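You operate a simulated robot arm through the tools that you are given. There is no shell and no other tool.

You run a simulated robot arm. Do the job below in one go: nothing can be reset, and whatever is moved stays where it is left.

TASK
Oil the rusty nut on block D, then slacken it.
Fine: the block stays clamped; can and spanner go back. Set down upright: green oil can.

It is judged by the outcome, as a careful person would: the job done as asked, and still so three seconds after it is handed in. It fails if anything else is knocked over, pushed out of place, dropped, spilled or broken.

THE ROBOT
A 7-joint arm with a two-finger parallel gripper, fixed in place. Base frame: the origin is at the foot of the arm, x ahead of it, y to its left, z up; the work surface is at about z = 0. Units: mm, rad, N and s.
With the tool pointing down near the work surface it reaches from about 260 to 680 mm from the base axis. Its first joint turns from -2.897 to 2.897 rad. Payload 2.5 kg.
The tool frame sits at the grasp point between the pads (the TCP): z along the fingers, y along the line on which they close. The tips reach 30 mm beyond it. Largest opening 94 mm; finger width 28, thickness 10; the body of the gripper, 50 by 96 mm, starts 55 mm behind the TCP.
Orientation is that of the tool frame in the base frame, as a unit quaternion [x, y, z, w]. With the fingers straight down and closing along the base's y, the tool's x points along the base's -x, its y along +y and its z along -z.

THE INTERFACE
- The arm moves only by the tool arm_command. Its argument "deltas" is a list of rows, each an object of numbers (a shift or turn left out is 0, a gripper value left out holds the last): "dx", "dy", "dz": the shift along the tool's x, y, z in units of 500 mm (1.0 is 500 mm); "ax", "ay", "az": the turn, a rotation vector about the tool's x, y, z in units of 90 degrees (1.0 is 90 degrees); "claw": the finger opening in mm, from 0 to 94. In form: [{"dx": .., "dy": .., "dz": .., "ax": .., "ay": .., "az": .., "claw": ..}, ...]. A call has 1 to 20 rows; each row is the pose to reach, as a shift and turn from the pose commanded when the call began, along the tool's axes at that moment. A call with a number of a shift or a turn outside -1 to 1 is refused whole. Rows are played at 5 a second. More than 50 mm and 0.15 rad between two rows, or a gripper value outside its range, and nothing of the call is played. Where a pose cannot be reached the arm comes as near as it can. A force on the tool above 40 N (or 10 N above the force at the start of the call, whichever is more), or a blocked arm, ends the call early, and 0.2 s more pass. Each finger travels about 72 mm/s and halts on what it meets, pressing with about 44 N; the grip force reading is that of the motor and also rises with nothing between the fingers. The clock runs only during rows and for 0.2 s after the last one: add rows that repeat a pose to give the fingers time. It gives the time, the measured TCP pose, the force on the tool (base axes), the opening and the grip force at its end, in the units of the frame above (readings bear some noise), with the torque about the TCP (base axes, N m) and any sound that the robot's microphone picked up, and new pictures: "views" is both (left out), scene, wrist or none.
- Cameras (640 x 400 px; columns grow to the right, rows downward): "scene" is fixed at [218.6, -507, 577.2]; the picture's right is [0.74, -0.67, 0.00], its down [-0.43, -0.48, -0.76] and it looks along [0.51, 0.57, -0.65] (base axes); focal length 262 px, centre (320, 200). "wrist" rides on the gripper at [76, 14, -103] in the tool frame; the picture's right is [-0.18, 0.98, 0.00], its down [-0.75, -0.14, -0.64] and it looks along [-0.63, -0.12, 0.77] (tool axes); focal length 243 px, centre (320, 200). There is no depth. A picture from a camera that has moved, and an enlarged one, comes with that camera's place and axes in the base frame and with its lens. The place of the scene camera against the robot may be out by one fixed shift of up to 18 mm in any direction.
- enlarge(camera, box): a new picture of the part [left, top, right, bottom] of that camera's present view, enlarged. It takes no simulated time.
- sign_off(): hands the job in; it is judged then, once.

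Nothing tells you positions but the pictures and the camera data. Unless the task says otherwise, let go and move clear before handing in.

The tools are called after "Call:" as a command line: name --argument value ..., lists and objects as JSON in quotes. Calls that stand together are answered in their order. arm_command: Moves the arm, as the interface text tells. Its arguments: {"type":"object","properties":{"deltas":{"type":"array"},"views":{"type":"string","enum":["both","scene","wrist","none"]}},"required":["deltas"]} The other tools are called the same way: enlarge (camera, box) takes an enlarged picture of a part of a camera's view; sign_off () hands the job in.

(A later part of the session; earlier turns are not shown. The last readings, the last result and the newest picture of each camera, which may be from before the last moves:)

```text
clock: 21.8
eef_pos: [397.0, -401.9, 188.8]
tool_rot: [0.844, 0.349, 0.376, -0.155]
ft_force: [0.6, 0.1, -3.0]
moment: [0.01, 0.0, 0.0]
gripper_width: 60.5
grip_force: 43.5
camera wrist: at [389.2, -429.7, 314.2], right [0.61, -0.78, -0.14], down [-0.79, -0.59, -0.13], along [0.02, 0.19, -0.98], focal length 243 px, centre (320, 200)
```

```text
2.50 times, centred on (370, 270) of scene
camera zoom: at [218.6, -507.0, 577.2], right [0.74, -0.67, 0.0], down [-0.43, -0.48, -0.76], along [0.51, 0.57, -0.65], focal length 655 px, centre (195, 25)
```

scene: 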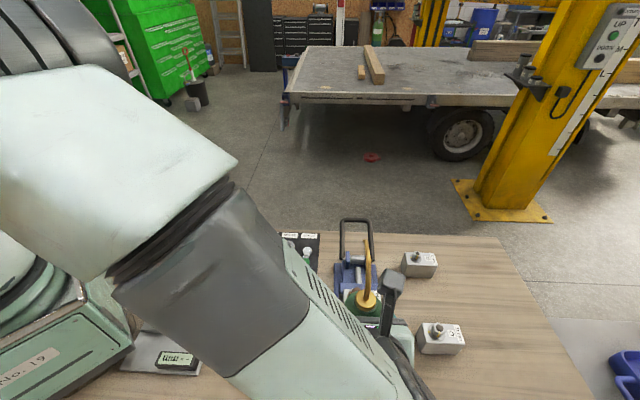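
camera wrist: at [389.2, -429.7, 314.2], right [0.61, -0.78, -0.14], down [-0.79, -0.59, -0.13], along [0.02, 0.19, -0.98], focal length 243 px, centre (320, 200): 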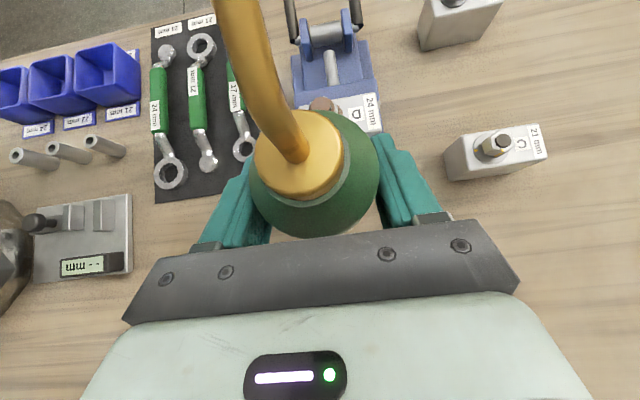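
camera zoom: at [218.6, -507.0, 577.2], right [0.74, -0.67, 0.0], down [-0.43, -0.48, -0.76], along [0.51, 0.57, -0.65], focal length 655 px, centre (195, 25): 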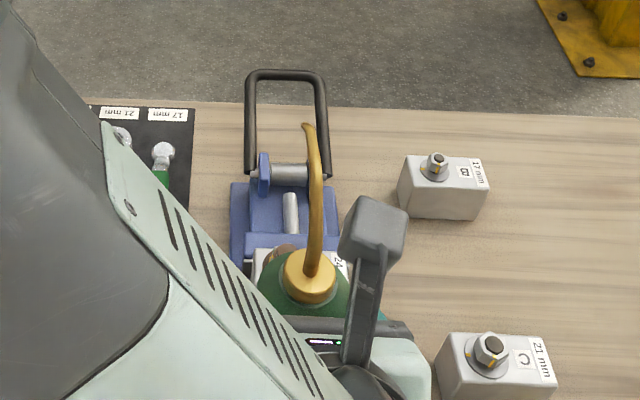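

The tip checks out over the nut axis to within about 2 mm. I'll tilt the can to 30° while pivoting about the spout tip and lowering the tip toward the nut, then look.

Call:
arm_command --deltas '[{"dx": -0.0207, "dz": -0.0093, "ay": -0.0833}, {"dx": -0.0375, "dz": -0.0179, "ay": -0.1667}, {"dx": -0.0504, "dz": -0.0253, "ay": -0.25}, {"dx": -0.0594, "dz": -0.031, "ay": -0.3333}, {"dx": -0.0594, "dz": -0.031, "ay": -0.3333}]'

Call:
enlarge --camera "scene" --box '[310, 230, 420, 320]'

Call:
enlarge --camera "wrist" --box '[200, 0, 440, 150]'

```text
clock: 23.0
eef_pos: [374.9, -425.2, 178.5]
tool_rot: [0.913, 0.378, 0.144, -0.059]
ft_force: [0.5, 0.2, -3.6]
moment: [0.01, -0.02, 0.01]
gripper_width: 60.9
grip_force: 43.7
camera wrist: at [413.7, -405.6, 299.0], right [0.57, -0.82, -0.06], down [-0.75, -0.55, 0.38], along [-0.34, -0.17, -0.92], focal length 243 px, centre (320, 200)
```

scene: 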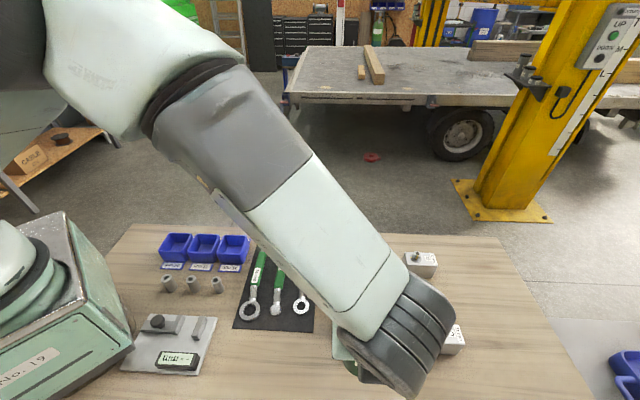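
wrist: 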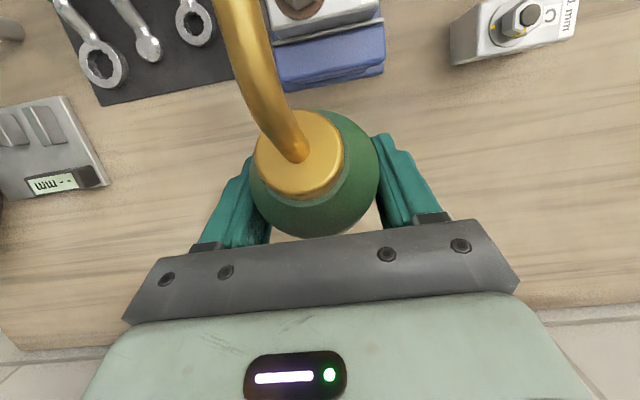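

```text
4.44 times, centred on (365, 275) of scene
camera zoom: at [218.6, -507.0, 577.2], right [0.74, -0.67, 0.0], down [-0.43, -0.48, -0.76], along [0.51, 0.57, -0.65], focal length 1165 px, centre (120, -133)
```

zoom: 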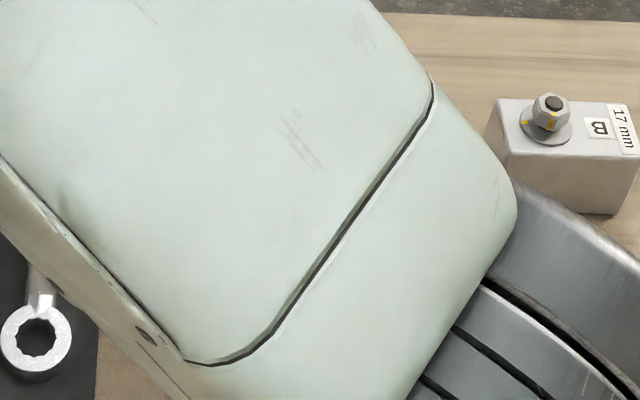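

```text
2.67 times, centred on (320, 75) of wrist
camera zoom: at [413.7, -405.6, 299.0], right [0.57, -0.82, -0.06], down [-0.75, -0.55, 0.38], along [-0.34, -0.17, -0.92], focal length 647 px, centre (320, 533)
```

zoom: 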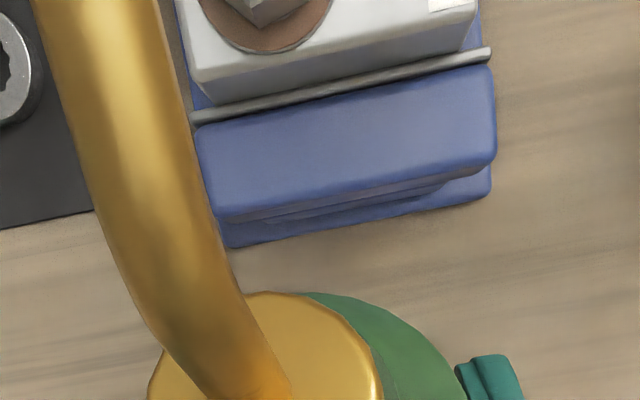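

The tip is still over the nut by kinematics (about 456, -346, 211). I'll continue to 45°, still pivoting about the tip and lowering, and check for sound or oil.

Call:
arm_command --deltas '[{"dx": -0.0068, "dz": -0.0002, "ay": -0.0833}, {"dx": -0.0096, "dz": 0.0003, "ay": -0.1667}, {"dx": -0.0096, "dz": 0.0003, "ay": -0.1667}]'

Call:
enlarge --camera "wrist" --box '[200, 0, 440, 150]'

```text
clock: 23.8
eef_pos: [370.1, -426.8, 175.1]
tool_rot: [0.924, 0.382, 0.023, -0.01]
ft_force: [-0.3, -0.9, -2.6]
moment: [0.0, 0.0, -0.02]
gripper_width: 60.5
grip_force: 43.8
camera wrist: at [431.2, -387.6, 282.6], right [0.56, -0.83, -0.01], down [-0.66, -0.46, 0.6], along [-0.5, -0.33, -0.8], focal length 243 px, centre (320, 200)
```

scene: 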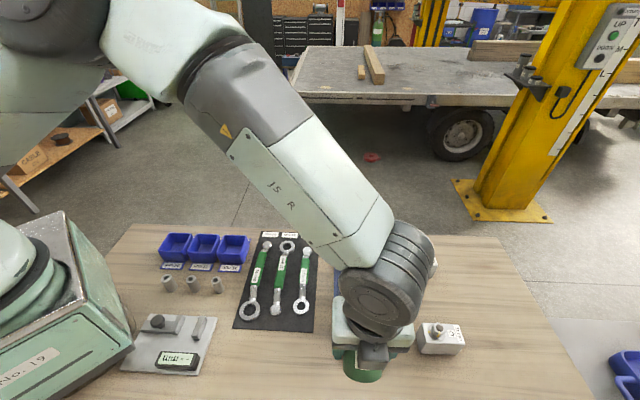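
wrist: 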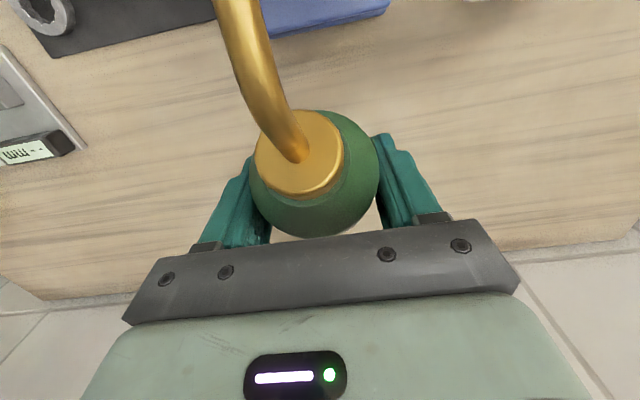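

```text
2.67 times, centred on (320, 75) of wrist
camera zoom: at [431.2, -387.6, 282.6], right [0.56, -0.83, -0.01], down [-0.66, -0.46, 0.6], along [-0.5, -0.33, -0.8], focal length 647 px, centre (320, 533)
```

zoom: 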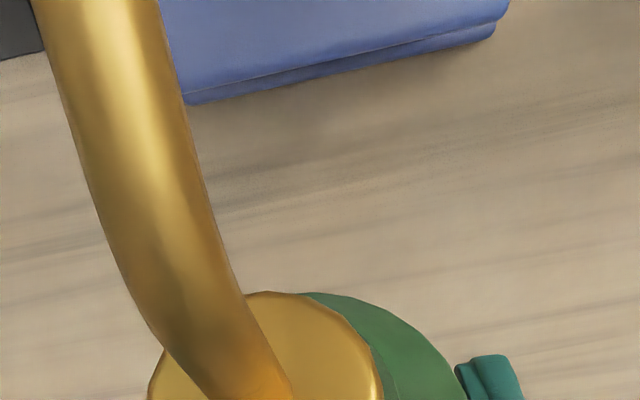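

No oil or sound yet at 45°. I'll go on to 60° with the tip about 18 mm above the stud and hold for a moment.

Call:
arm_command --deltas '[{"dx": 0.0015, "dz": 0.0013, "ay": -0.0833}, {"dx": 0.007, "dz": 0.0033, "ay": -0.1667}, {"dx": 0.007, "dz": 0.0033, "ay": -0.1667}, {"dx": 0.007, "dz": 0.0033, "ay": -0.1667}]'

Call:
enlarge --camera "scene" --box '[310, 230, 440, 380]'

```text
clock: 24.8
eef_pos: [374.3, -425.2, 175.2]
tool_rot: [0.919, 0.38, -0.096, 0.04]
ft_force: [0.8, 0.3, -3.0]
moment: [0.02, 0.01, -0.02]
gripper_width: 60.3
grip_force: 44.0
camera wrist: at [451.9, -367.3, 260.0], right [0.57, -0.82, 0.04], down [-0.53, -0.33, 0.78], along [-0.63, -0.47, -0.62], focal length 243 px, centre (320, 200)
```

scene: 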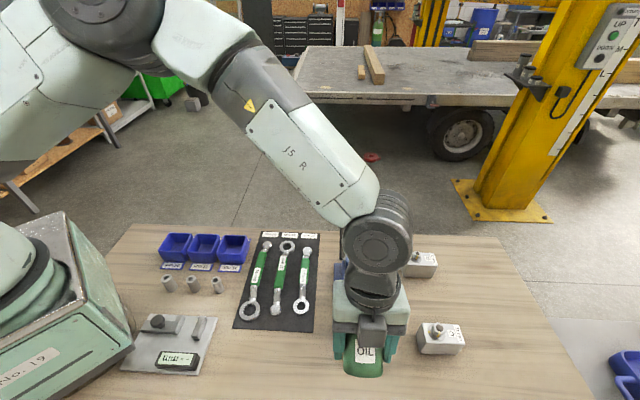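
wrist: 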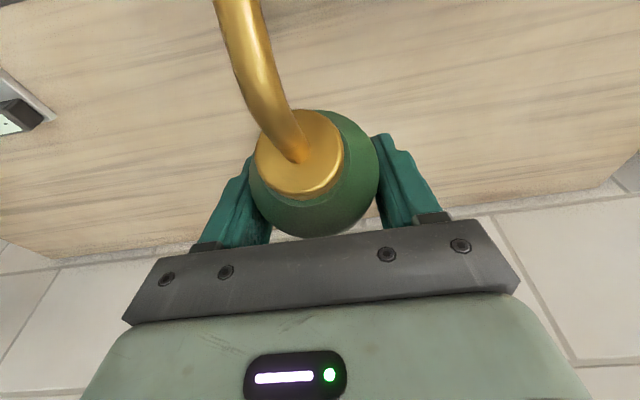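

```text
2.67 times, centred on (375, 305) of scene
camera zoom: at [218.6, -507.0, 577.2], right [0.74, -0.67, 0.0], down [-0.43, -0.48, -0.76], along [0.51, 0.57, -0.65], focal length 699 px, centre (173, -80)
```

zoom: 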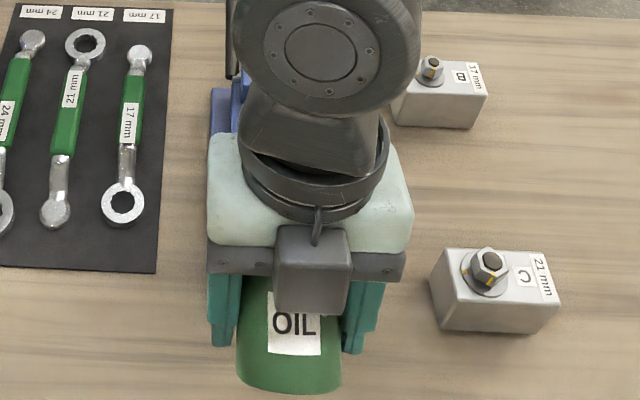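

At 60° there was still no sound, and both cameras are blocked from seeing the nut. I'll back the tilt off along the same path to about 22° so the wrist camera can see whether any oil reached the nut.

Call:
arm_command --deltas '[{"dx": -0.0058, "dz": -0.0005, "ay": 0.0833}, {"dx": -0.0076, "dz": -0.0014, "ay": 0.1667}, {"dx": -0.0054, "dz": -0.0032, "ay": 0.25}, {"dx": 0.0005, "dz": -0.0064, "ay": 0.3333}, {"dx": 0.0101, "dz": -0.0114, "ay": 0.4167}, {"dx": 0.0101, "dz": -0.0114, "ay": 0.4167}]'

Call:
enlarge --camera "wrist" --box '[260, 0, 360, 70]'

Call:
enlarge --camera "wrist" --box '[200, 0, 440, 150]'

```text
clock: 26.2
eef_pos: [378.1, -419.9, 178.7]
tool_rot: [0.902, 0.372, 0.205, -0.084]
ft_force: [0.1, -0.3, -3.7]
moment: [0.0, -0.03, 0.03]
gripper_width: 60.5
grip_force: 44.1
camera wrist: at [406.0, -412.9, 304.9], right [0.58, -0.81, -0.08], down [-0.78, -0.58, 0.25], along [-0.25, -0.08, -0.96], focal length 243 px, centre (320, 200)
```

scene: 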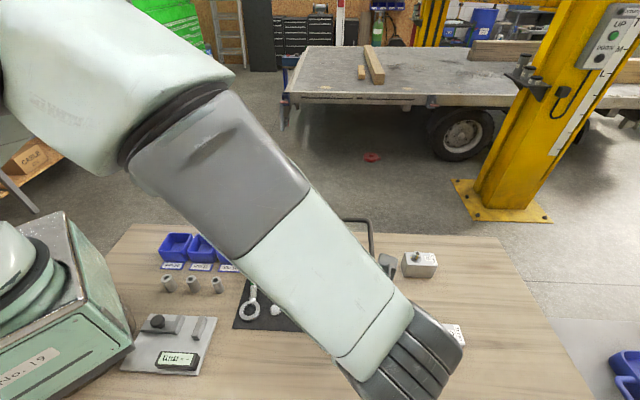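
wrist: 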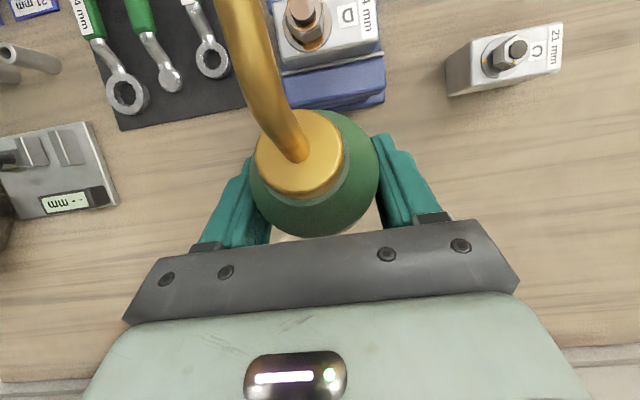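

```text
5.71 times, centred on (310, 35) of wrist
camera zoom: at [406.0, -412.9, 304.9], right [0.58, -0.81, -0.08], down [-0.78, -0.58, 0.25], along [-0.25, -0.08, -0.96], focal length 1386 px, centre (377, 1143)
```

zoom: 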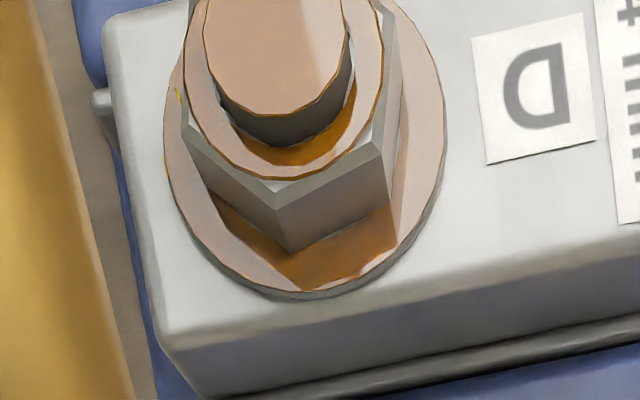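

```text
2.67 times, centred on (320, 75) of wrist
camera zoom: at [406.0, -412.9, 304.9], right [0.58, -0.81, -0.08], down [-0.78, -0.58, 0.25], along [-0.25, -0.08, -0.96], focal length 647 px, centre (320, 533)
```

zoom: 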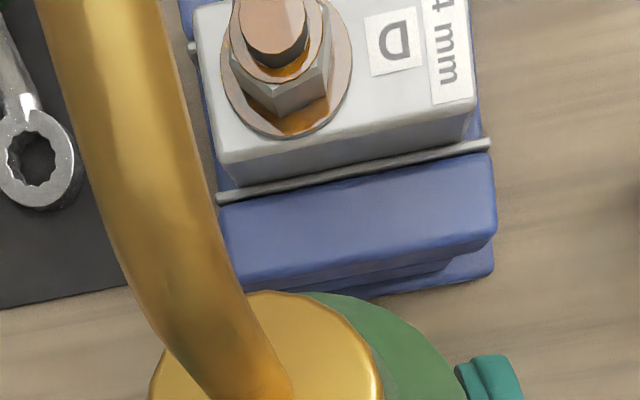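

There are glossy amber patches at the nut's foot and around the stud that weren't there before, which look like oil. I'll bring the can fully upright and check again without its shadow.

Call:
arm_command --deltas '[{"dx": 0.0147, "dz": 0.0019, "ay": 0.0833}, {"dx": 0.0335, "dz": 0.0035, "ay": 0.1667}, {"dx": 0.0562, "dz": 0.0041, "ay": 0.25}, {"dx": 0.0562, "dz": 0.0041, "ay": 0.25}]'

Call:
enlarge --camera "scene" --box '[335, 260, 395, 310]'

Call:
enlarge --camera "wrist" --box '[290, 70, 400, 140]'

```text
clock: 27.2
eef_pos: [397.9, -402.9, 188.2]
tool_rot: [0.844, 0.349, 0.376, -0.156]
ft_force: [0.2, -0.1, -4.0]
moment: [-0.03, 0.02, 0.03]
gripper_width: 60.4
grip_force: 44.2
camera wrist: at [390.0, -430.0, 313.8], right [0.61, -0.78, -0.14], down [-0.79, -0.59, -0.13], along [0.02, 0.19, -0.98], focal length 243 px, centre (320, 200)
```

scene: 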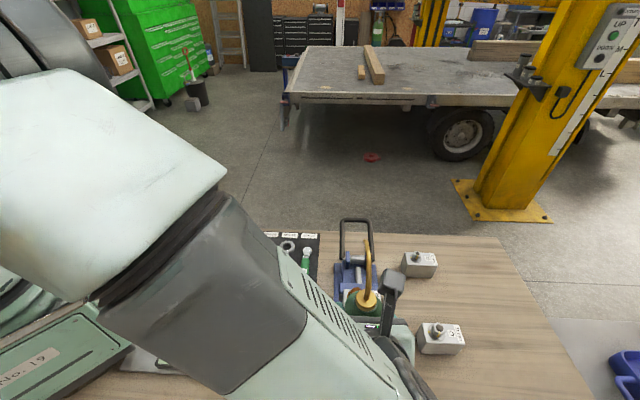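
wrist: 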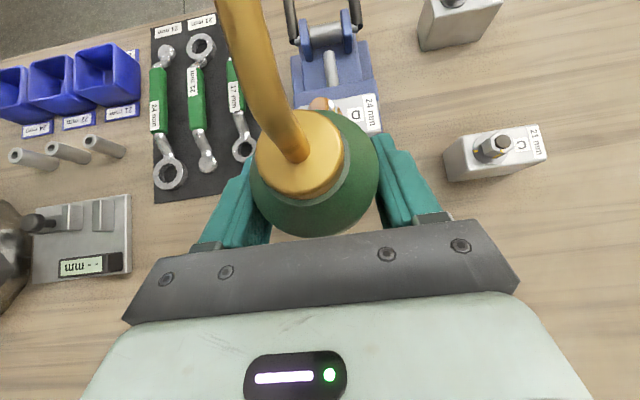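

```text
8.00 times, centred on (365, 285) of scene
camera zoom: at [218.6, -507.0, 577.2], right [0.74, -0.67, 0.0], down [-0.43, -0.48, -0.76], along [0.51, 0.57, -0.65], focal length 2097 px, centre (-40, -480)
```

zoom: 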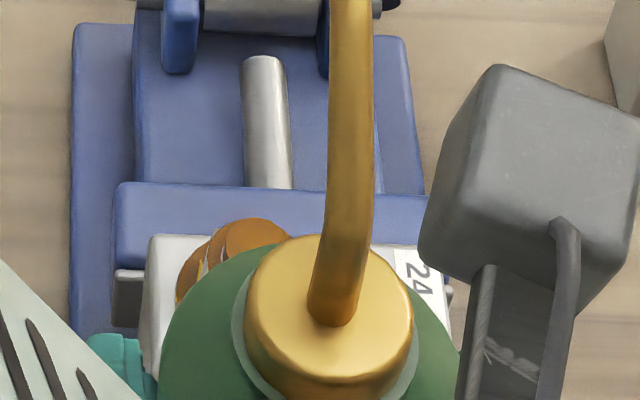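

```text
5.71 times, centred on (345, 105) of wrist
camera zoom: at [390.0, -430.0, 313.8], right [0.61, -0.78, -0.14], down [-0.79, -0.59, -0.13], along [0.02, 0.19, -0.98], focal length 1386 px, centre (177, 743)
```

zoom: 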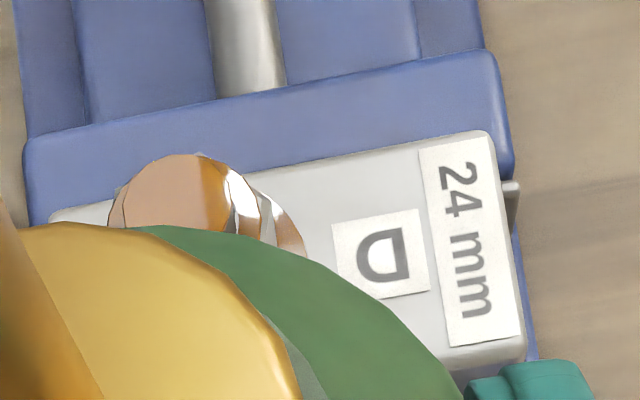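

The stud and nut are now glossy amber instead of matt rust, so the oil is on. I'll carry the can back upright along the reverse path to above its original spot.

Call:
arm_command --deltas '[{"dx": -0.001, "dy": -0.0239, "dz": -0.0009, "ax": 0.0531, "az": -0.0478}, {"dx": -0.002, "dy": -0.0478, "dz": -0.0017, "ax": 0.1061, "az": -0.0956}, {"dx": -0.003, "dy": -0.0717, "dz": -0.0026, "ax": 0.1592, "az": -0.1434}, {"dx": -0.0041, "dy": -0.0956, "dz": -0.0035, "ax": 0.2123, "az": -0.1911}, {"dx": -0.0051, "dy": -0.1195, "dz": -0.0044, "ax": 0.2654, "az": -0.2389}, {"dx": -0.0061, "dy": -0.1434, "dz": -0.0052, "ax": 0.3184, "az": -0.2867}, {"dx": -0.0071, "dy": -0.1673, "dz": -0.0061, "ax": 0.3715, "az": -0.3345}, {"dx": -0.0081, "dy": -0.1911, "dz": -0.007, "ax": 0.4246, "az": -0.3823}, {"dx": -0.0091, "dy": -0.215, "dz": -0.0078, "ax": 0.4776, "az": -0.4301}, {"dx": -0.0101, "dy": -0.2389, "dz": -0.0087, "ax": 0.5307, "az": -0.4779}, {"dx": -0.0112, "dy": -0.2628, "dz": -0.0096, "ax": 0.5838, "az": -0.5256}, {"dx": -0.0122, "dy": -0.2867, "dz": -0.0105, "ax": 0.6369, "az": -0.5734}, {"dx": -0.0132, "dy": -0.3106, "dz": -0.0113, "ax": 0.6899, "az": -0.6212}, {"dx": -0.0142, "dy": -0.3345, "dz": -0.0122, "ax": 0.743, "az": -0.669}, {"dx": -0.0142, "dy": -0.3345, "dz": -0.0122, "ax": 0.743, "az": -0.669}]'

Call:
enlarge --camera "scene" --box '[180, 200, 400, 360]'

```text
clock: 30.4
eef_pos: [272.4, -290.5, 188.9]
tool_rot: [0.349, 0.844, 0.156, -0.376]
ft_force: [0.7, 0.8, -3.3]
moment: [0.0, 0.01, 0.0]
gripper_width: 60.2
grip_force: 44.2
camera wrist: at [299.9, -298.3, 314.0], right [0.78, 0.61, -0.14], down [0.6, -0.79, -0.13], along [-0.19, 0.02, -0.98], focal length 243 px, centre (320, 200)
```

scene: 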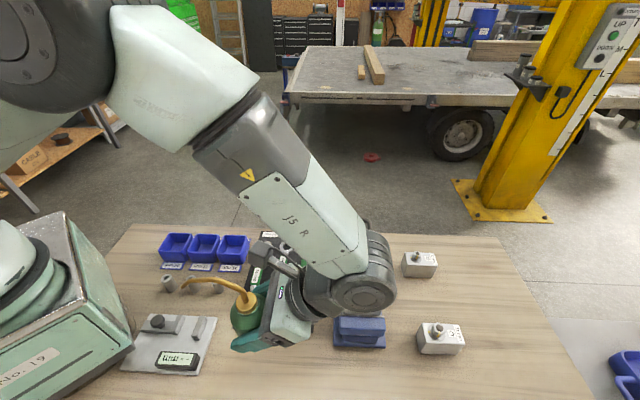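
wrist: 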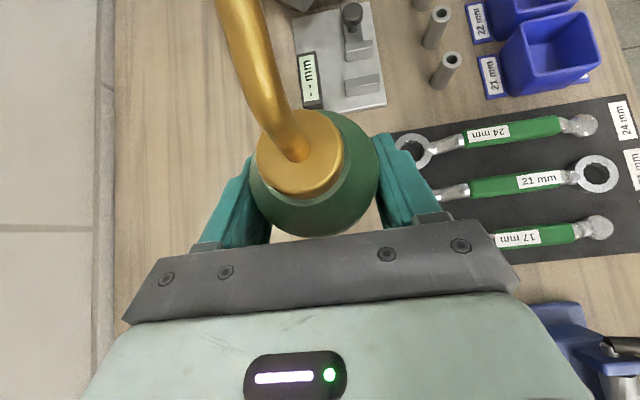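

```text
2.50 times, centred on (290, 280) of scene
camera zoom: at [218.6, -507.0, 577.2], right [0.74, -0.67, 0.0], down [-0.43, -0.48, -0.76], along [0.51, 0.57, -0.65], focal length 655 px, centre (395, 0)
```

zoom: 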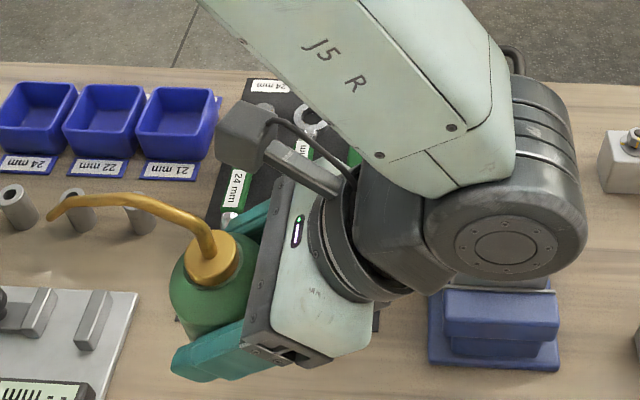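

The can is back above its spot, matching the lift view. I'll lower it straight down, slowing near the table.

Call:
arm_command --deltas '[{"dx": -0.03, "dz": 0.027}, {"dx": -0.08, "dz": 0.072}, {"dx": -0.13, "dz": 0.117}, {"dx": -0.17, "dz": 0.153}, {"dx": -0.2, "dz": 0.18}, {"dx": -0.213, "dz": 0.1918}, {"dx": -0.218, "dz": 0.1963}, {"dx": -0.2215, "dz": 0.1994}, {"dx": -0.2215, "dz": 0.1994}]'

Call:
enlarge --camera "scene" --box '[200, 300, 320, 400]'

```text
clock: 32.4
eef_pos: [271.7, -290.2, 38.1]
tool_rot: [0.349, 0.844, 0.156, -0.376]
ft_force: [-0.6, -0.5, -3.2]
moment: [0.0, 0.01, -0.01]
gripper_width: 60.6
grip_force: 43.7
camera wrist: at [300.2, -297.9, 164.2], right [0.78, 0.61, -0.14], down [0.59, -0.79, -0.13], along [-0.19, 0.02, -0.98], focal length 243 px, centre (320, 200)
```

scene: 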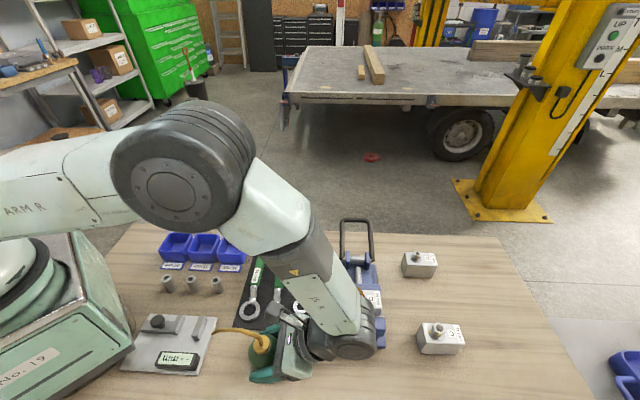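
wrist: 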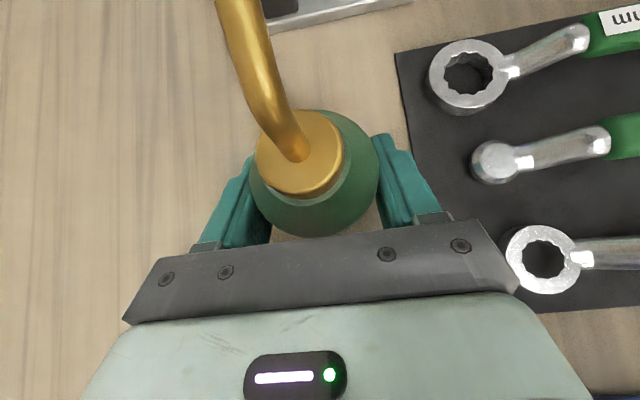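

```text
4.00 times, centred on (260, 350) of scene
camera zoom: at [218.6, -507.0, 577.2], right [0.74, -0.67, 0.0], down [-0.43, -0.48, -0.76], along [0.51, 0.57, -0.65], focal length 1048 px, centre (560, -400)
```

zoom: 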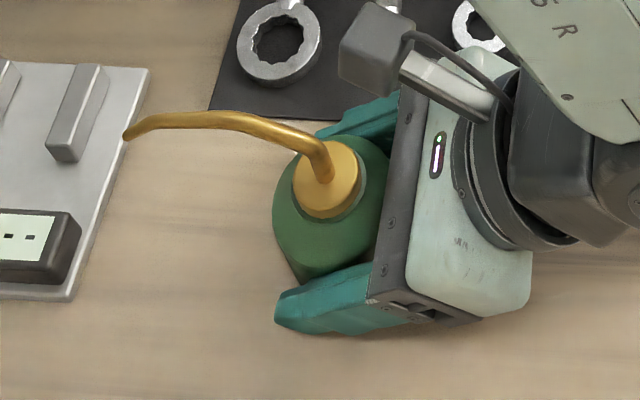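

The can is about 1 mm above the bench. I'll lower that last bit and watch the force before opening.

Call:
arm_command --deltas '[{"dx": -0.0008, "dz": 0.0007}, {"dx": -0.0015, "dz": 0.0013}, {"dx": -0.0015, "dz": 0.0013}]' --views "none"

```text
clock: 33.2
eef_pos: [271.9, -291.1, 38.5]
tool_rot: [0.349, 0.843, 0.156, -0.377]
ft_force: [-2.3, 4.9, 14.7]
moment: [0.15, -0.13, 0.08]
gripper_width: 60.6
grip_force: 44.4
```

The can is pressing on the bench (about 15 N up), so it's seated. Opening the fingers now.

Call:
arm_command --deltas '[{"dx": 0, "claw": 63}, {"dx": 0, "claw": 68}, {"dx": 0, "claw": 76}, {"dx": 0, "claw": 88}, {"dx": 0, "claw": 88}]'

Call:
enlarge --camera "wrist" --box '[220, 90, 430, 250]'

```text
clock: 34.4
eef_pos: [270.9, -291.1, 37.8]
tool_rot: [0.349, 0.844, 0.155, -0.376]
ft_force: [0.1, 0.1, 0.2]
moment: [-0.03, -0.01, 0.02]
gripper_width: 88.0
grip_force: 0.0
camera wrist: at [300.1, -298.4, 163.3], right [0.78, 0.61, -0.14], down [0.59, -0.79, -0.13], along [-0.19, 0.02, -0.98], focal length 243 px, centre (320, 200)
```

scene: 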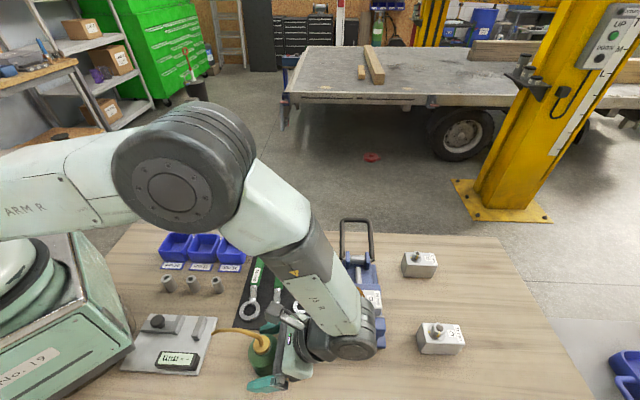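
wrist: 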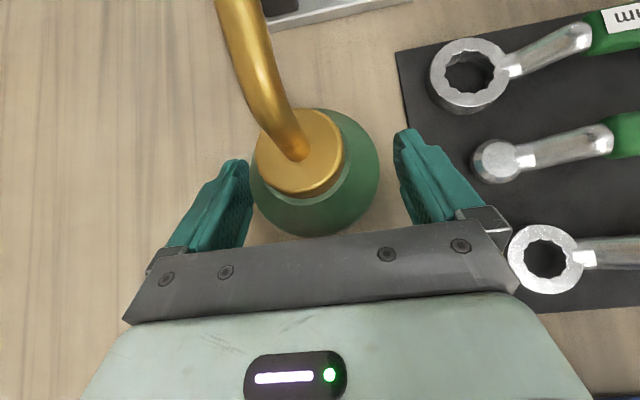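

```text
2.50 times, centred on (325, 170) of wrist
camera zoom: at [300.1, -298.4, 163.3], right [0.78, 0.61, -0.14], down [0.59, -0.79, -0.13], along [-0.19, 0.02, -0.98], focal length 606 px, centre (308, 275)
```

zoom: 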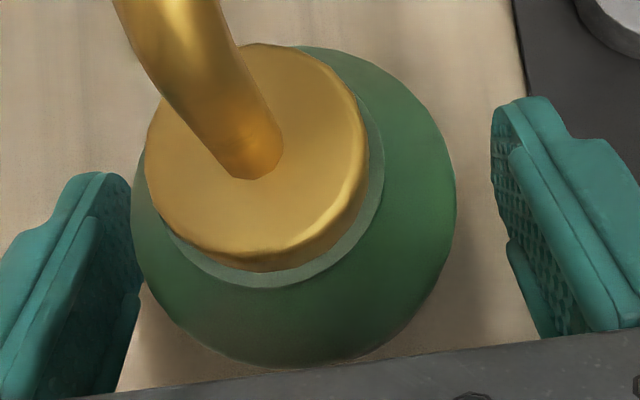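

The can stands free and upright. I'll back straight out along the fingers, then raise clear.

Call:
arm_command --deltas '[{"dz": -0.03}, {"dz": -0.08}, {"dz": -0.15}, {"dz": -0.24}, {"dx": 0.06, "dz": -0.29}, {"dx": 0.12, "dz": -0.34}, {"dx": 0.18, "dz": -0.39}, {"dx": 0.24, "dz": -0.44}, {"dx": 0.24, "dz": -0.44}]'

Call:
enlarge --camera "scene" --box '[200, 300, 320, 400]'

Call:
enlarge --camera "scene" --box '[335, 260, 395, 310]'

```text
clock: 36.4
eef_pos: [331.2, -348.4, 271.9]
tool_rot: [0.35, 0.844, 0.155, -0.375]
ft_force: [-0.5, -0.4, -0.3]
moment: [0.05, 0.03, -0.03]
gripper_width: 87.7
grip_force: 0.0
camera wrist: at [359.8, -356.7, 397.7], right [0.78, 0.61, -0.14], down [0.59, -0.79, -0.13], along [-0.19, 0.02, -0.98], focal length 243 px, centre (320, 200)
```

scene: 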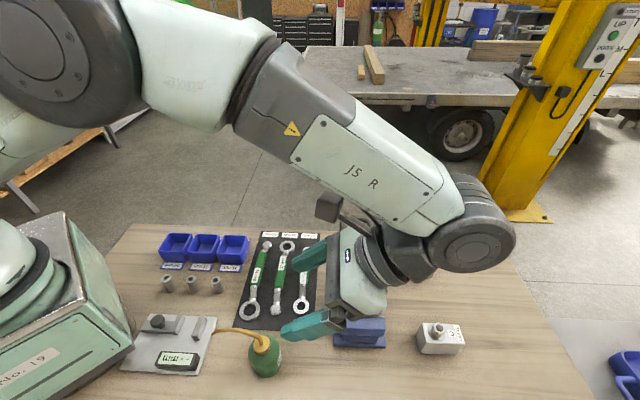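
wrist: 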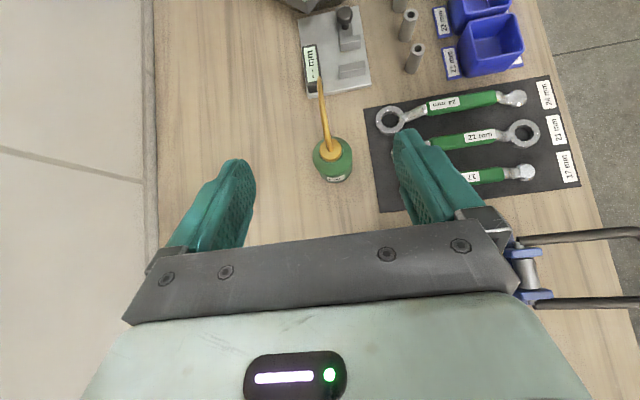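

```text
4.00 times, centred on (260, 350) of scene
camera zoom: at [218.6, -507.0, 577.2], right [0.74, -0.67, 0.0], down [-0.43, -0.48, -0.76], along [0.51, 0.57, -0.65], focal length 1048 px, centre (560, -400)
```

zoom: 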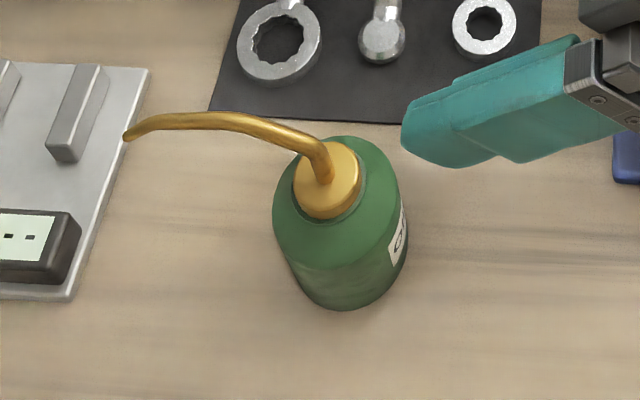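

```text
8.00 times, centred on (365, 285) of scene
camera zoom: at [218.6, -507.0, 577.2], right [0.74, -0.67, 0.0], down [-0.43, -0.48, -0.76], along [0.51, 0.57, -0.65], focal length 2097 px, centre (-40, -480)
```

zoom: 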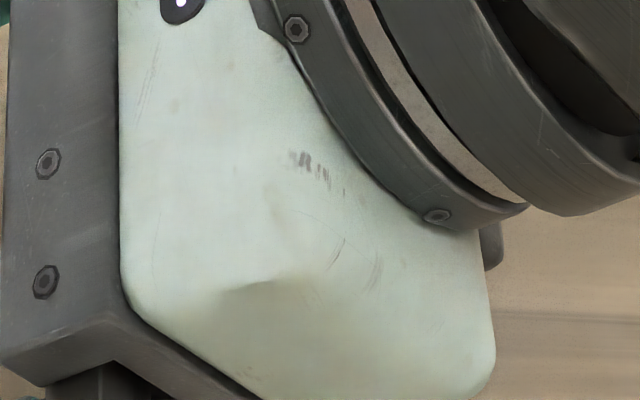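

The can is back exactly where it was, upright. Now I'll go over the 24 mm spanner with the tool vertical and its x axis along the handle, to see the ring and handle closely.

Call:
arm_command --deltas '[{"dx": 0.0141, "dy": 0.0323, "dz": 0.0186, "ax": -0.0298, "ay": -0.0298, "az": 0.0668}, {"dx": 0.0281, "dy": 0.0646, "dz": 0.0372, "ax": -0.0595, "ay": -0.0595, "az": 0.1337}, {"dx": 0.0422, "dy": 0.097, "dz": 0.0558, "ax": -0.0893, "ay": -0.0893, "az": 0.2005}, {"dx": 0.0562, "dy": 0.1293, "dz": 0.0744, "ax": -0.119, "ay": -0.119, "az": 0.2673}, {"dx": 0.0703, "dy": 0.1616, "dz": 0.093, "ax": -0.1488, "ay": -0.1488, "az": 0.3342}, {"dx": 0.0843, "dy": 0.1939, "dz": 0.1116, "ax": -0.1785, "ay": -0.1785, "az": 0.401}, {"dx": 0.0984, "dy": 0.2263, "dz": 0.1303, "ax": -0.2083, "ay": -0.2083, "az": 0.4679}, {"dx": 0.1125, "dy": 0.2586, "dz": 0.1489, "ax": -0.2381, "ay": -0.2381, "az": 0.5347}, {"dx": 0.1265, "dy": 0.2909, "dz": 0.1675, "ax": -0.2678, "ay": -0.2678, "az": 0.6015}, {"dx": 0.1406, "dy": 0.3232, "dz": 0.1861, "ax": -0.2976, "ay": -0.2976, "az": 0.6684}, {"dx": 0.1546, "dy": 0.3555, "dz": 0.2047, "ax": -0.3273, "ay": -0.3273, "az": 0.7352}, {"dx": 0.1687, "dy": 0.3879, "dz": 0.2233, "ax": -0.3571, "ay": -0.3571, "az": 0.802}, {"dx": 0.1827, "dy": 0.4202, "dz": 0.2419, "ax": -0.3868, "ay": -0.3868, "az": 0.8689}, {"dx": 0.1968, "dy": 0.4525, "dz": 0.2605, "ax": -0.4166, "ay": -0.4166, "az": 0.9357}, {"dx": 0.1968, "dy": 0.4525, "dz": 0.2605, "ax": -0.4166, "ay": -0.4166, "az": 0.9357}]'

Call:
enlarge --camera "wrist" --box '[240, 0, 410, 220]'

Call:
enlarge --camera "scene" --box '[335, 260, 395, 310]'

```text
clock: 39.6
eef_pos: [374.9, -72.6, 259.9]
tool_rot: [0.924, 0.382, 0.0, 0.0]
ft_force: [-0.3, 0.1, -0.1]
moment: [0.01, 0.02, 0.01]
gripper_width: 87.9
grip_force: 0.0
camera wrist: at [439.2, -29.0, 363.5], right [0.56, -0.83, 0.0], down [-0.63, -0.43, 0.64], along [-0.53, -0.36, -0.77], focal length 243 px, centre (320, 200)
```

scene: 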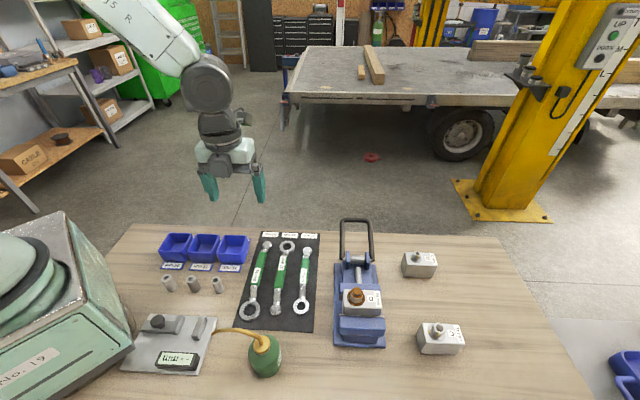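
wrist: 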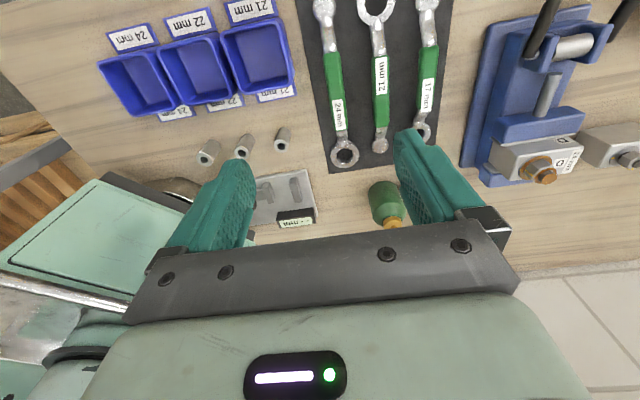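

```text
1.82 times, centred on (325, 110) of wrist
camera zoom: at [439.2, -29.0, 363.5], right [0.56, -0.83, 0.0], down [-0.63, -0.43, 0.64], along [-0.53, -0.36, -0.77], focal length 441 px, centre (311, 364)
```

zoom: 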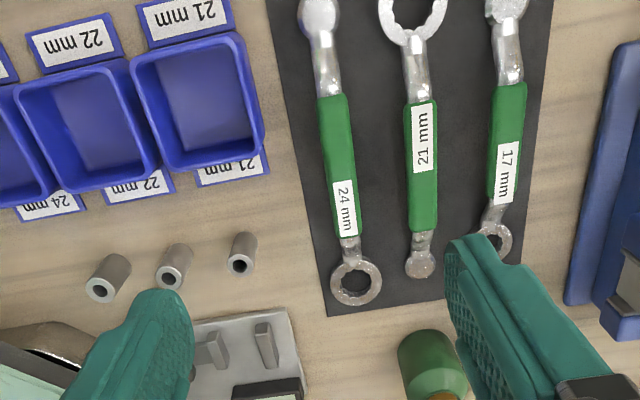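

```text
8.00 times, centred on (365, 285) of scene
camera zoom: at [218.6, -507.0, 577.2], right [0.74, -0.67, 0.0], down [-0.43, -0.48, -0.76], along [0.51, 0.57, -0.65], focal length 2097 px, centre (-40, -480)
```

zoom: 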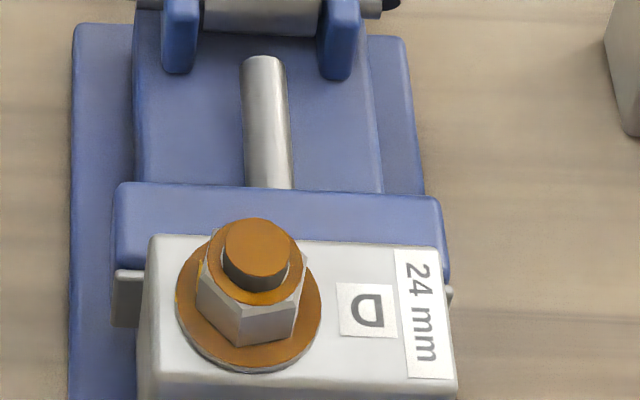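

The nut is clearly oiled, with no spill on the block, and the vertical pose over the 24 mm spanner is reachable. The handle runs at 45° from the ring at about (299, -174); I'll descend to 120 mm above its middle and recheck.

Call:
arm_command --deltas '[{"dx": -0.0052, "dy": 0.0086, "dz": 0.07, "claw": 56}, {"dx": -0.0104, "dy": 0.0172, "dz": 0.14, "claw": 56}, {"dx": -0.0156, "dy": 0.0258, "dz": 0.21, "claw": 56}, {"dx": -0.0208, "dy": 0.0344, "dz": 0.28, "claw": 56}, {"dx": -0.0208, "dy": 0.0344, "dz": 0.28, "claw": 56}]'

Call:
enlarge --camera "wrist" --box '[240, 0, 400, 230]'

Call:
enlarge --camera "scene" --box '[215, 220, 345, 330]'

```text
clock: 40.8
eef_pos: [380.8, -94.6, 120.1]
tool_rot: [0.924, 0.383, 0.001, 0.0]
ft_force: [-0.4, -0.5, 0.2]
moment: [-0.01, 0.0, -0.05]
gripper_width: 56.3
grip_force: 0.1
camera wrist: at [445.1, -51.2, 222.3], right [0.57, -0.82, 0.0], down [-0.63, -0.43, 0.64], along [-0.53, -0.36, -0.77], focal length 243 px, centre (320, 200)
```

scene: 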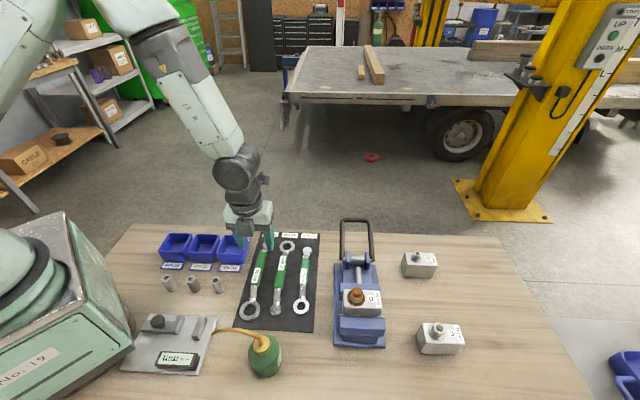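
wrist: 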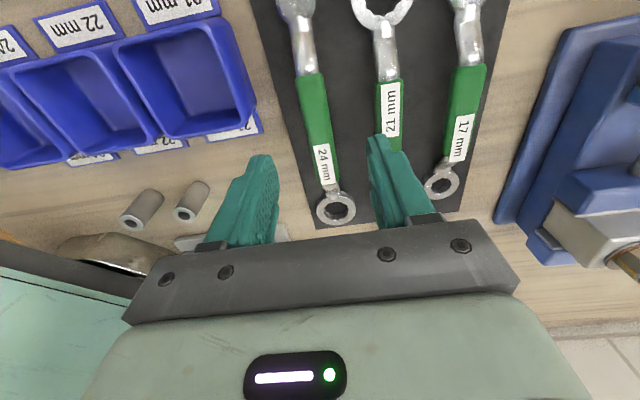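

```text
1.74 times, centred on (320, 115) of wrist
camera zoom: at [445.1, -51.2, 222.3], right [0.57, -0.82, 0.0], down [-0.63, -0.43, 0.64], along [-0.53, -0.36, -0.77], focal length 422 px, centre (320, 348)
```

zoom: 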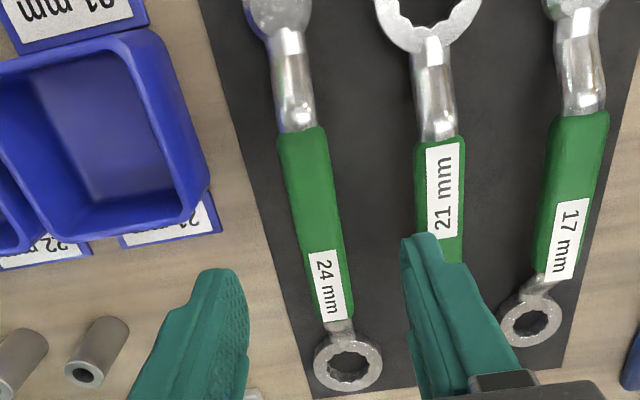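

```text
3.64 times, centred on (280, 275) of scene
camera zoom: at [218.6, -507.0, 577.2], right [0.74, -0.67, 0.0], down [-0.43, -0.48, -0.76], along [0.51, 0.57, -0.65], focal length 953 px, centre (466, -73)
```

zoom: 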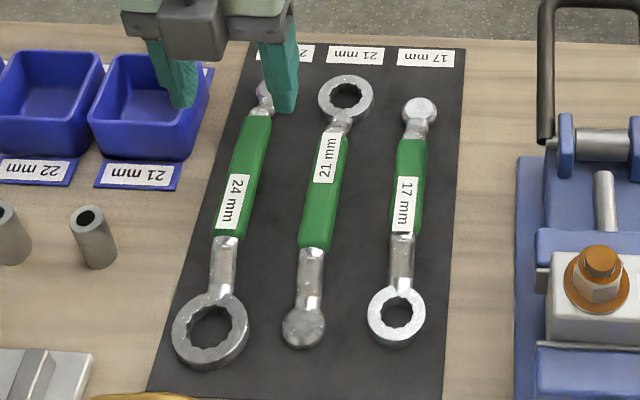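

The fingers line up with the handle to about 1 mm. Before descending I'll zoom on the ring's 12-point profile so I know how its notches lie relative to the handle.

Call:
enlarge --camera "scene" --box '[235, 285, 275, 325]'

Call:
enlarge --camera "wrist" --box '[300, 170, 370, 230]'

```text
10.00 times, centred on (255, 305) of scene
camera zoom: at [218.6, -507.0, 577.2], right [0.74, -0.67, 0.0], down [-0.43, -0.48, -0.76], along [0.51, 0.57, -0.65], focal length 2621 px, centre (970, -850)
```

zoom: 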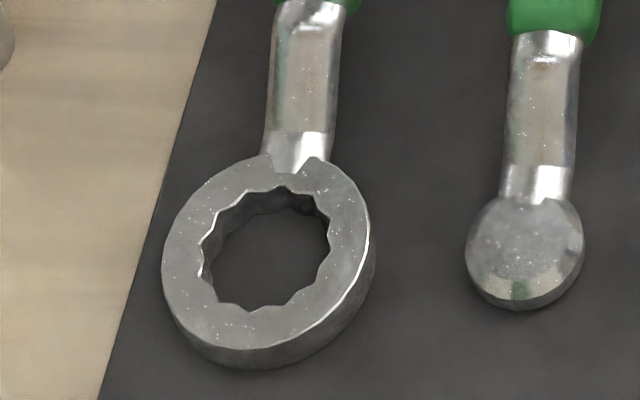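

```text
6.67 times, centred on (335, 200) of wrist
camera zoom: at [445.1, -51.2, 222.3], right [0.57, -0.82, 0.0], down [-0.63, -0.43, 0.64], along [-0.53, -0.36, -0.77], focal length 1618 px, centre (220, 200)
```

zoom: 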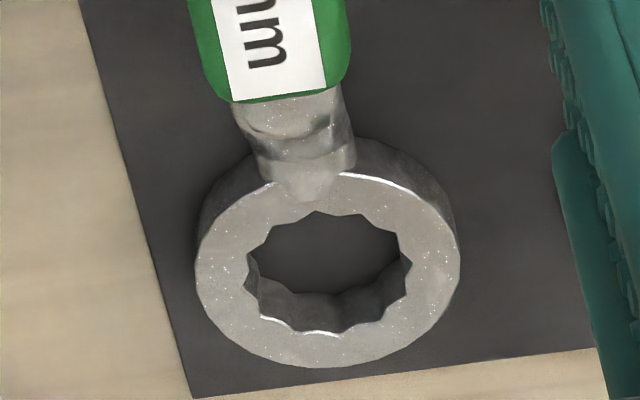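

A notch of the ring lies along the handle, so with the nut corners at about 29°+60°k, the handle should go on at azimuth 89° and turn toward 149°. Now I'll descend over the handle at about 115 mm from the ring.

Call:
arm_command --deltas '[{"dy": -0.001, "dz": 0.05}, {"dy": -0.0015, "dz": 0.1}, {"dy": -0.0015, "dz": 0.14}, {"dy": -0.0015, "dz": 0.16}, {"dy": -0.0015, "dz": 0.168}, {"dy": -0.0015, "dz": 0.168}]'

Call:
enlarge --camera "wrist" --box '[200, 60, 440, 240]'

Call:
enlarge --camera "scene" --box '[215, 220, 345, 330]'

```text
clock: 42.2
eef_pos: [379.6, -94.2, 36.3]
tool_rot: [0.924, 0.383, 0.0, 0.0]
ft_force: [0.1, 0.0, 0.9]
moment: [0.01, 0.02, 0.01]
gripper_width: 56.1
grip_force: 0.0
camera wrist: at [444.2, -50.0, 139.1], right [0.56, -0.83, 0.0], down [-0.63, -0.43, 0.64], along [-0.53, -0.36, -0.77], focal length 243 px, centre (320, 200)
```

scene: 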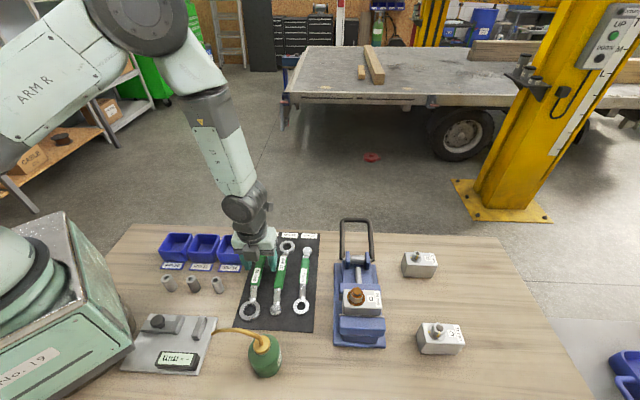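
wrist: 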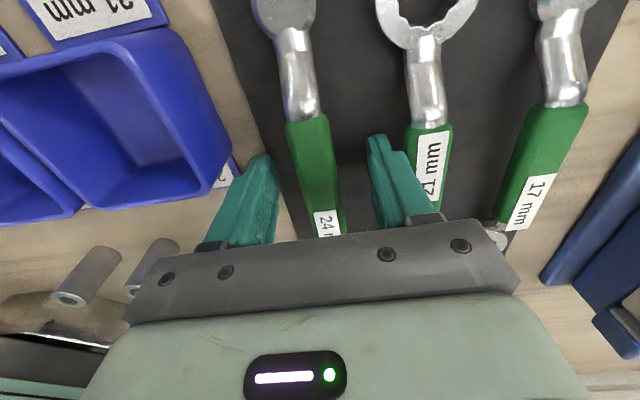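

```text
2.22 times, centred on (320, 150) of wrist
camera zoom: at [444.2, -50.0, 139.1], right [0.56, -0.83, 0.0], down [-0.63, -0.43, 0.64], along [-0.53, -0.36, -0.77], focal length 539 px, centre (320, 311)
```

zoom: 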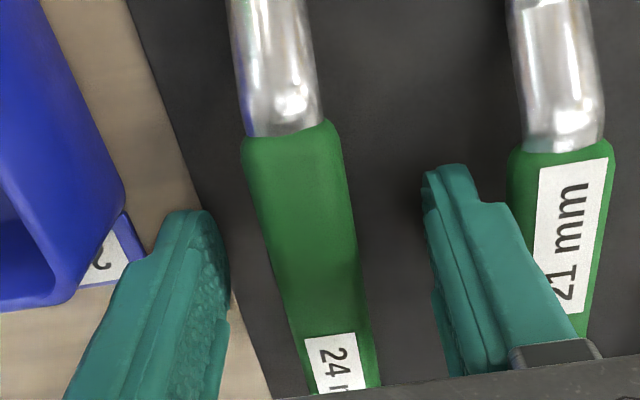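

```text
3.64 times, centred on (280, 275) of scene
camera zoom: at [218.6, -507.0, 577.2], right [0.74, -0.67, 0.0], down [-0.43, -0.48, -0.76], along [0.51, 0.57, -0.65], focal length 953 px, centre (466, -73)
```

zoom: 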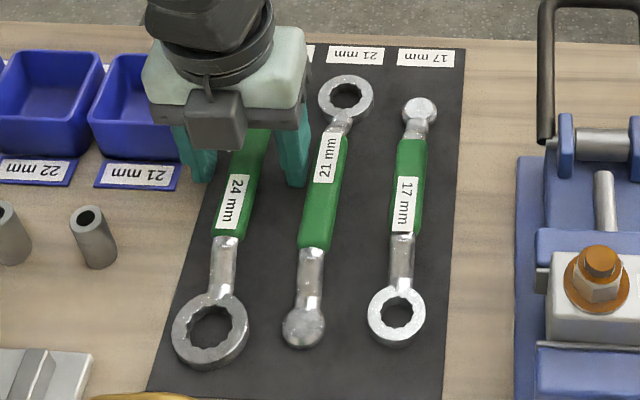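

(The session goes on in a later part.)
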